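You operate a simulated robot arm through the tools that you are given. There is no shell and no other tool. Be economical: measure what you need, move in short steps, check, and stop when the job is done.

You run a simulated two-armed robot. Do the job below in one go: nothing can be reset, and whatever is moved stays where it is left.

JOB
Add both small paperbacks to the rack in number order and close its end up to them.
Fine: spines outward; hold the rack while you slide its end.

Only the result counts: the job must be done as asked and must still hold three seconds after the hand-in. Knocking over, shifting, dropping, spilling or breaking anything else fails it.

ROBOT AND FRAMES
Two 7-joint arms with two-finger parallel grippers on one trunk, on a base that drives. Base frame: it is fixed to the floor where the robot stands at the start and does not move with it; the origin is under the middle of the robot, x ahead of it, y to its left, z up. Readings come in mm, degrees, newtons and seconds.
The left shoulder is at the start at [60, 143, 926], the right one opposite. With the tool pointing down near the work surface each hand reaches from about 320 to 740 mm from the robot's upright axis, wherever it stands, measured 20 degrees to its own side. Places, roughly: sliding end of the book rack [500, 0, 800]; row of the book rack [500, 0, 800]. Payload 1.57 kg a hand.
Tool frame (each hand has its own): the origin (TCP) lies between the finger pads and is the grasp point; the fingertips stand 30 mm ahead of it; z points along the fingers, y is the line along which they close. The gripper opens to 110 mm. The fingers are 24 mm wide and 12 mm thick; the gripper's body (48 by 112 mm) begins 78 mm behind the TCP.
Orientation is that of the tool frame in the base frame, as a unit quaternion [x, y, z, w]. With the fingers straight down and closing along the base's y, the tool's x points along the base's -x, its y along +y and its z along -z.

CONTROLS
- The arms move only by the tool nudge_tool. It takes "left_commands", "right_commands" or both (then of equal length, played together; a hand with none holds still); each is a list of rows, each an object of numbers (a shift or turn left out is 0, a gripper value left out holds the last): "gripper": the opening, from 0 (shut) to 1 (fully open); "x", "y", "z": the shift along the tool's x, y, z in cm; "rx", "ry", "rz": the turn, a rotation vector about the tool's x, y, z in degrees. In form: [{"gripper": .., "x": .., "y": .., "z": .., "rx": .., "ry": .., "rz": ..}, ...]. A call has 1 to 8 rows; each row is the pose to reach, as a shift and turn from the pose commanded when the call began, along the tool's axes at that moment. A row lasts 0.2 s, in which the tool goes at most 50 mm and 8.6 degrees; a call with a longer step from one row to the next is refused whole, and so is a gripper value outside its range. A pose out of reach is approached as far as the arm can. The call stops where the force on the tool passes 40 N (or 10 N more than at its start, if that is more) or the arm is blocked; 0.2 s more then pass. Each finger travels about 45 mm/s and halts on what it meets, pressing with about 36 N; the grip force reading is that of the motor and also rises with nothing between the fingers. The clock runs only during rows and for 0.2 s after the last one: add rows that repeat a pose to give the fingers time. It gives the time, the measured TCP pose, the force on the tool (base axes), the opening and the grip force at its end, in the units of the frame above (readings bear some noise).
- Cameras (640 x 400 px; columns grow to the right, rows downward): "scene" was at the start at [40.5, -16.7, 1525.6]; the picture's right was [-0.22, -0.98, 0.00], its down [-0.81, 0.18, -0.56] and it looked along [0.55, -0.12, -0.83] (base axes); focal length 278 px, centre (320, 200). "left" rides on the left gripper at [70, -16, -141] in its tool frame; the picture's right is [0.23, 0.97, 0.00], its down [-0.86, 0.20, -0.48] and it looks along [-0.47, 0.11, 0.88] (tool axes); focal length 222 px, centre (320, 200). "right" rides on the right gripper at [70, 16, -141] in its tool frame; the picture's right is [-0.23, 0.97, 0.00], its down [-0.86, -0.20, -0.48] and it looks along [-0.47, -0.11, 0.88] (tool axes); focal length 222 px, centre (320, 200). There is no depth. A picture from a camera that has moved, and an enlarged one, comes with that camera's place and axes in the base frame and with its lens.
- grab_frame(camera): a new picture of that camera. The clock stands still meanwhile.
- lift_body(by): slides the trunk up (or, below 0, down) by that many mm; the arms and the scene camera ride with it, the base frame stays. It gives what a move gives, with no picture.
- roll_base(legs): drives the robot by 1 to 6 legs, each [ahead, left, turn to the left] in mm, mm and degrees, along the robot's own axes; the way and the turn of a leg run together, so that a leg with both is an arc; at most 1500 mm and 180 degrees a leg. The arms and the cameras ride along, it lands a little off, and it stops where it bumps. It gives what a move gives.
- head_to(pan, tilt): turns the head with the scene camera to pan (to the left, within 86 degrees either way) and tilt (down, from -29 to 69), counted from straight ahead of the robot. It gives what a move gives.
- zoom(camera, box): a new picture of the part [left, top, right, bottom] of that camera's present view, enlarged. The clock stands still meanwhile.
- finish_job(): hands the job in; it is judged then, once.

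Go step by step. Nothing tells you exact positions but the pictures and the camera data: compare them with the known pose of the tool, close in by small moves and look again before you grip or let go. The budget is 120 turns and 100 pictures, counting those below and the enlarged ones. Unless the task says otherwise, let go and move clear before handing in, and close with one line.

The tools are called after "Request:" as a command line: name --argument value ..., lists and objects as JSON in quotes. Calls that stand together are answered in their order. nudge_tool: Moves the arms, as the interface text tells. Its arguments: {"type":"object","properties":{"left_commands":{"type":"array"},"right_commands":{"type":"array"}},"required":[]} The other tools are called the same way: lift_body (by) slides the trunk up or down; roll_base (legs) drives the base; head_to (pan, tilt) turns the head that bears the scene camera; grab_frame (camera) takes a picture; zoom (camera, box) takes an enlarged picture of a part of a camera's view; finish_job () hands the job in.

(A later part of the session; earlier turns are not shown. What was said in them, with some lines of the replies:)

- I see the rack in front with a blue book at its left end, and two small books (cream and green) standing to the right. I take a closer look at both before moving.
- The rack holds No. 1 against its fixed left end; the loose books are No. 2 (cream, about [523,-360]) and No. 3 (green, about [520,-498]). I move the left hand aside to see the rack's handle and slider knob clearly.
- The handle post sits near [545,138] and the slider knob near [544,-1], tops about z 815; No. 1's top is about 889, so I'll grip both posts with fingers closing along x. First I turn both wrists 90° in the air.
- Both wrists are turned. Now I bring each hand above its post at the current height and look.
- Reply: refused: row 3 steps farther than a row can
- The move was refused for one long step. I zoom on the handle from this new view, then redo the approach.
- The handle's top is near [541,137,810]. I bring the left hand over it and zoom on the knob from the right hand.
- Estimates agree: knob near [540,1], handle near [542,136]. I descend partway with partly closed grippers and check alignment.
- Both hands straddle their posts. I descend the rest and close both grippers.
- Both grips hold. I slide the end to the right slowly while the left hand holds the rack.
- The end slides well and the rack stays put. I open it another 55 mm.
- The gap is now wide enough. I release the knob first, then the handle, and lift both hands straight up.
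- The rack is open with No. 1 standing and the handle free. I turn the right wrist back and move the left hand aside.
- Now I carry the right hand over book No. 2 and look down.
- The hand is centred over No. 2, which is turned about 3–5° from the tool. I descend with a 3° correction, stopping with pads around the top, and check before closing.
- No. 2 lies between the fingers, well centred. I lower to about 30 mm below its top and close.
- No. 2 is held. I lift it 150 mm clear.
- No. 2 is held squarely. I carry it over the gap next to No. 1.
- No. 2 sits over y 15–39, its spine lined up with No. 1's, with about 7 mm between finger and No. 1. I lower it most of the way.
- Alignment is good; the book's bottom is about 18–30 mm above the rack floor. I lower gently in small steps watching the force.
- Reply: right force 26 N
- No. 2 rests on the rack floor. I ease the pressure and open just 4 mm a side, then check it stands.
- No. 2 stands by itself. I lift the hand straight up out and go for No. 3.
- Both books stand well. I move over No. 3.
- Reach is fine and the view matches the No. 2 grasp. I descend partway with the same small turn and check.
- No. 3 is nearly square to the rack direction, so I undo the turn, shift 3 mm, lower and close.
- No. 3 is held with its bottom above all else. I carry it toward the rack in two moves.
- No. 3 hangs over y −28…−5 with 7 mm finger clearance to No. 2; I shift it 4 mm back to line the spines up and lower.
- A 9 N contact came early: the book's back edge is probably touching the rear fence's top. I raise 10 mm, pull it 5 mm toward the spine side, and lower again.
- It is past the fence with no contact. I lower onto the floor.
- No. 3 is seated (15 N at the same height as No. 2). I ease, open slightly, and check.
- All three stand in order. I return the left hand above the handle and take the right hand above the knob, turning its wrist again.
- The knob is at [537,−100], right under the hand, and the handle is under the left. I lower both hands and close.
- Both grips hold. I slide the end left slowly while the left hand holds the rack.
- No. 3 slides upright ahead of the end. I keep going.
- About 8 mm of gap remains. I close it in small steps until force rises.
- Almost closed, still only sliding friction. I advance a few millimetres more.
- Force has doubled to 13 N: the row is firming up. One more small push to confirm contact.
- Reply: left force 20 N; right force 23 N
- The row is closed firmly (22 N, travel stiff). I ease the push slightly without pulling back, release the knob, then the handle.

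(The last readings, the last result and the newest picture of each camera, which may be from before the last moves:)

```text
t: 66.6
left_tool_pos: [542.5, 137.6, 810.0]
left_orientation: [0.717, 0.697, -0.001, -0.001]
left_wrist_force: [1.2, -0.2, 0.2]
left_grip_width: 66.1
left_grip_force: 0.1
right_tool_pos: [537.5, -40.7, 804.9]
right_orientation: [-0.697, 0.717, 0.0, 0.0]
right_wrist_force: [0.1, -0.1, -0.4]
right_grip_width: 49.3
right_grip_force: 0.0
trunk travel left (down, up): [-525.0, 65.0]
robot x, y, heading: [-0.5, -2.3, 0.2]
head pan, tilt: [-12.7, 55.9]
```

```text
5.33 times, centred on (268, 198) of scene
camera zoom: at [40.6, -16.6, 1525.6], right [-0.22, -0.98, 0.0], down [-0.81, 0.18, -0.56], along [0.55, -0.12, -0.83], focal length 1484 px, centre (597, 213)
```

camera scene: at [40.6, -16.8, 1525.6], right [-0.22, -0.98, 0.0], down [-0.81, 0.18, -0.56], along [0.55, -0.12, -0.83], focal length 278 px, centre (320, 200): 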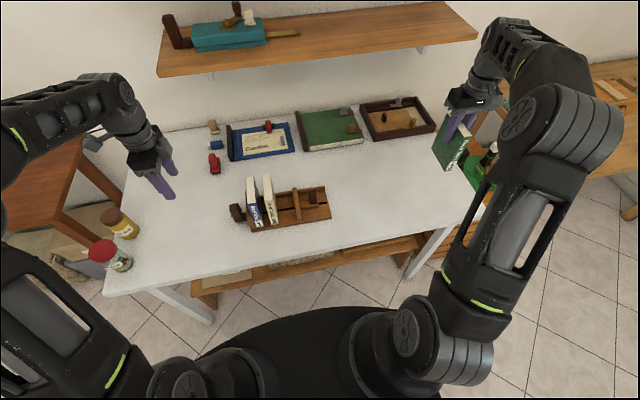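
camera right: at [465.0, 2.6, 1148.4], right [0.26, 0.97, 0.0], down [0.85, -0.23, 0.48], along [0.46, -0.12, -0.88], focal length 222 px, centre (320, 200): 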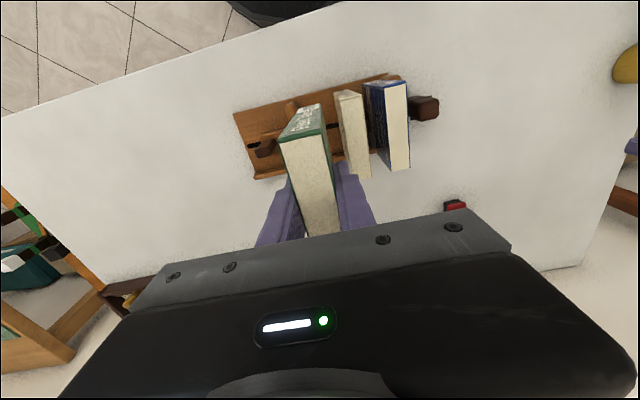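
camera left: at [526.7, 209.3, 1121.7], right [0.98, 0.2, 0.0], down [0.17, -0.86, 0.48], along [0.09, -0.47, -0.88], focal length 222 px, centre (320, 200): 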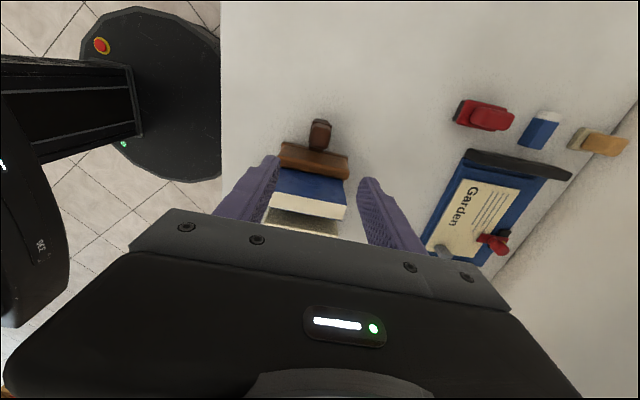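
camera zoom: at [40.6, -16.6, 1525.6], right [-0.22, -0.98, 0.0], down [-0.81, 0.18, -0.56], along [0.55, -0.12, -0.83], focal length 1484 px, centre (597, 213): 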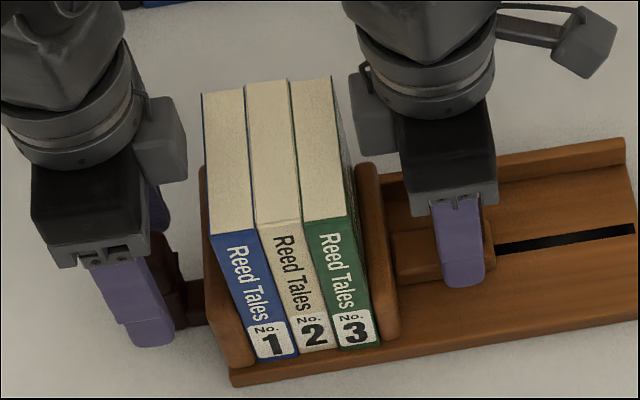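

Both posts are free and the row is closed. I lift both hands straight up and away, then inspect.

Request:
nudge_tool --left_commands '[{"z": -2}, {"z": -5}, {"z": -9}, {"z": -13}, {"z": -17}, {"z": -17, "x": 4}, {"z": -17, "x": 8}, {"z": -17, "x": 8}]' --right_commands '[{"z": -2}, {"z": -5}, {"z": -9}, {"z": -13}, {"z": -17}, {"z": -20}, {"z": -20, "x": 4}, {"z": -20, "x": 8}]'

Request:
zoom --camera "scene" --box '[220, 160, 340, 235]'

Request:
zoom --camera "right" --box '[240, 80, 400, 230]'

Request:
grab_frame --camera "scene"

```text
t: 68.4
left_tool_pos: [544.2, 218.6, 979.7]
left_orientation: [0.718, 0.696, 0.0, 0.0]
left_wrist_force: [0.0, -1.1, 0.8]
left_grip_width: 66.3
left_grip_force: 0.1
right_tool_pos: [533.7, -121.4, 1006.6]
right_orientation: [-0.697, 0.717, 0.001, 0.0]
right_wrist_force: [0.5, 1.2, 0.3]
right_grip_width: 49.8
right_grip_force: 0.2
trunk travel left (down, up): [-525.0, 65.0]
robot x, y, heading: [-0.5, 2.8, 0.0]
head pan, tilt: [-12.7, 55.9]
```

```text
5.33 times, centred on (280, 198) of scene
camera zoom: at [40.4, -17.3, 1525.6], right [-0.22, -0.98, 0.0], down [-0.81, 0.18, -0.56], along [0.55, -0.12, -0.83], focal length 1484 px, centre (533, 213)
```

zoom: 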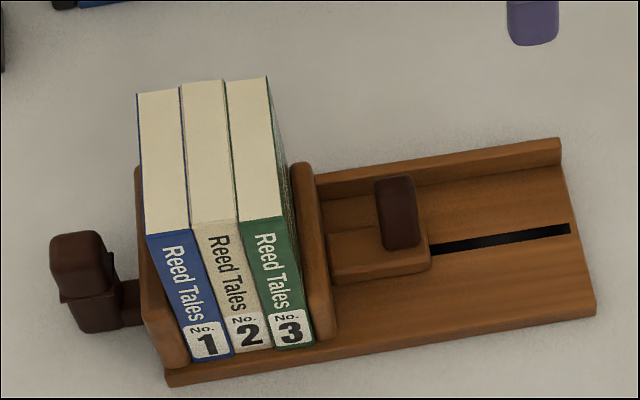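

```text
2.67 times, centred on (320, 155) of right
camera zoom: at [516.3, -189.7, 1147.3], right [-0.97, 0.26, 0.0], down [0.22, 0.85, 0.48], along [0.12, 0.46, -0.88], focal length 592 px, centre (320, 320)
```

zoom: 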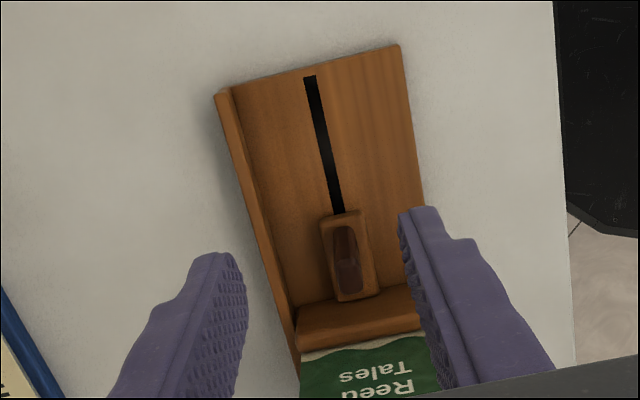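

```text
34 pictures are left
camera scene: at [40.4, -17.3, 1525.6], right [-0.22, -0.98, 0.0], down [-0.81, 0.18, -0.56], along [0.55, -0.12, -0.83], focal length 278 px, centre (320, 200)
```

scene: 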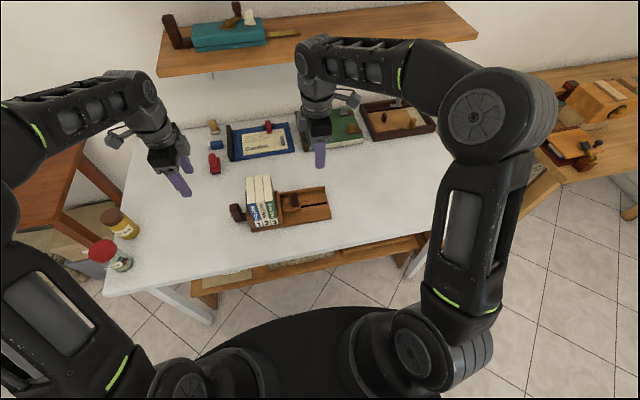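

The three books stand in order 1‑2‑3, spines outward and snug. The end moved 46 mm net, which matches two 23.5 mm books, and both hands are clear, so I hand in.

Request:
finish_job

```text
The job is handed in.
```

Both paperbacks are in the rack in order 1‑2‑3 with spines outward. I slid the end closed against them while the left hand held the rack, then moved both hands clear.
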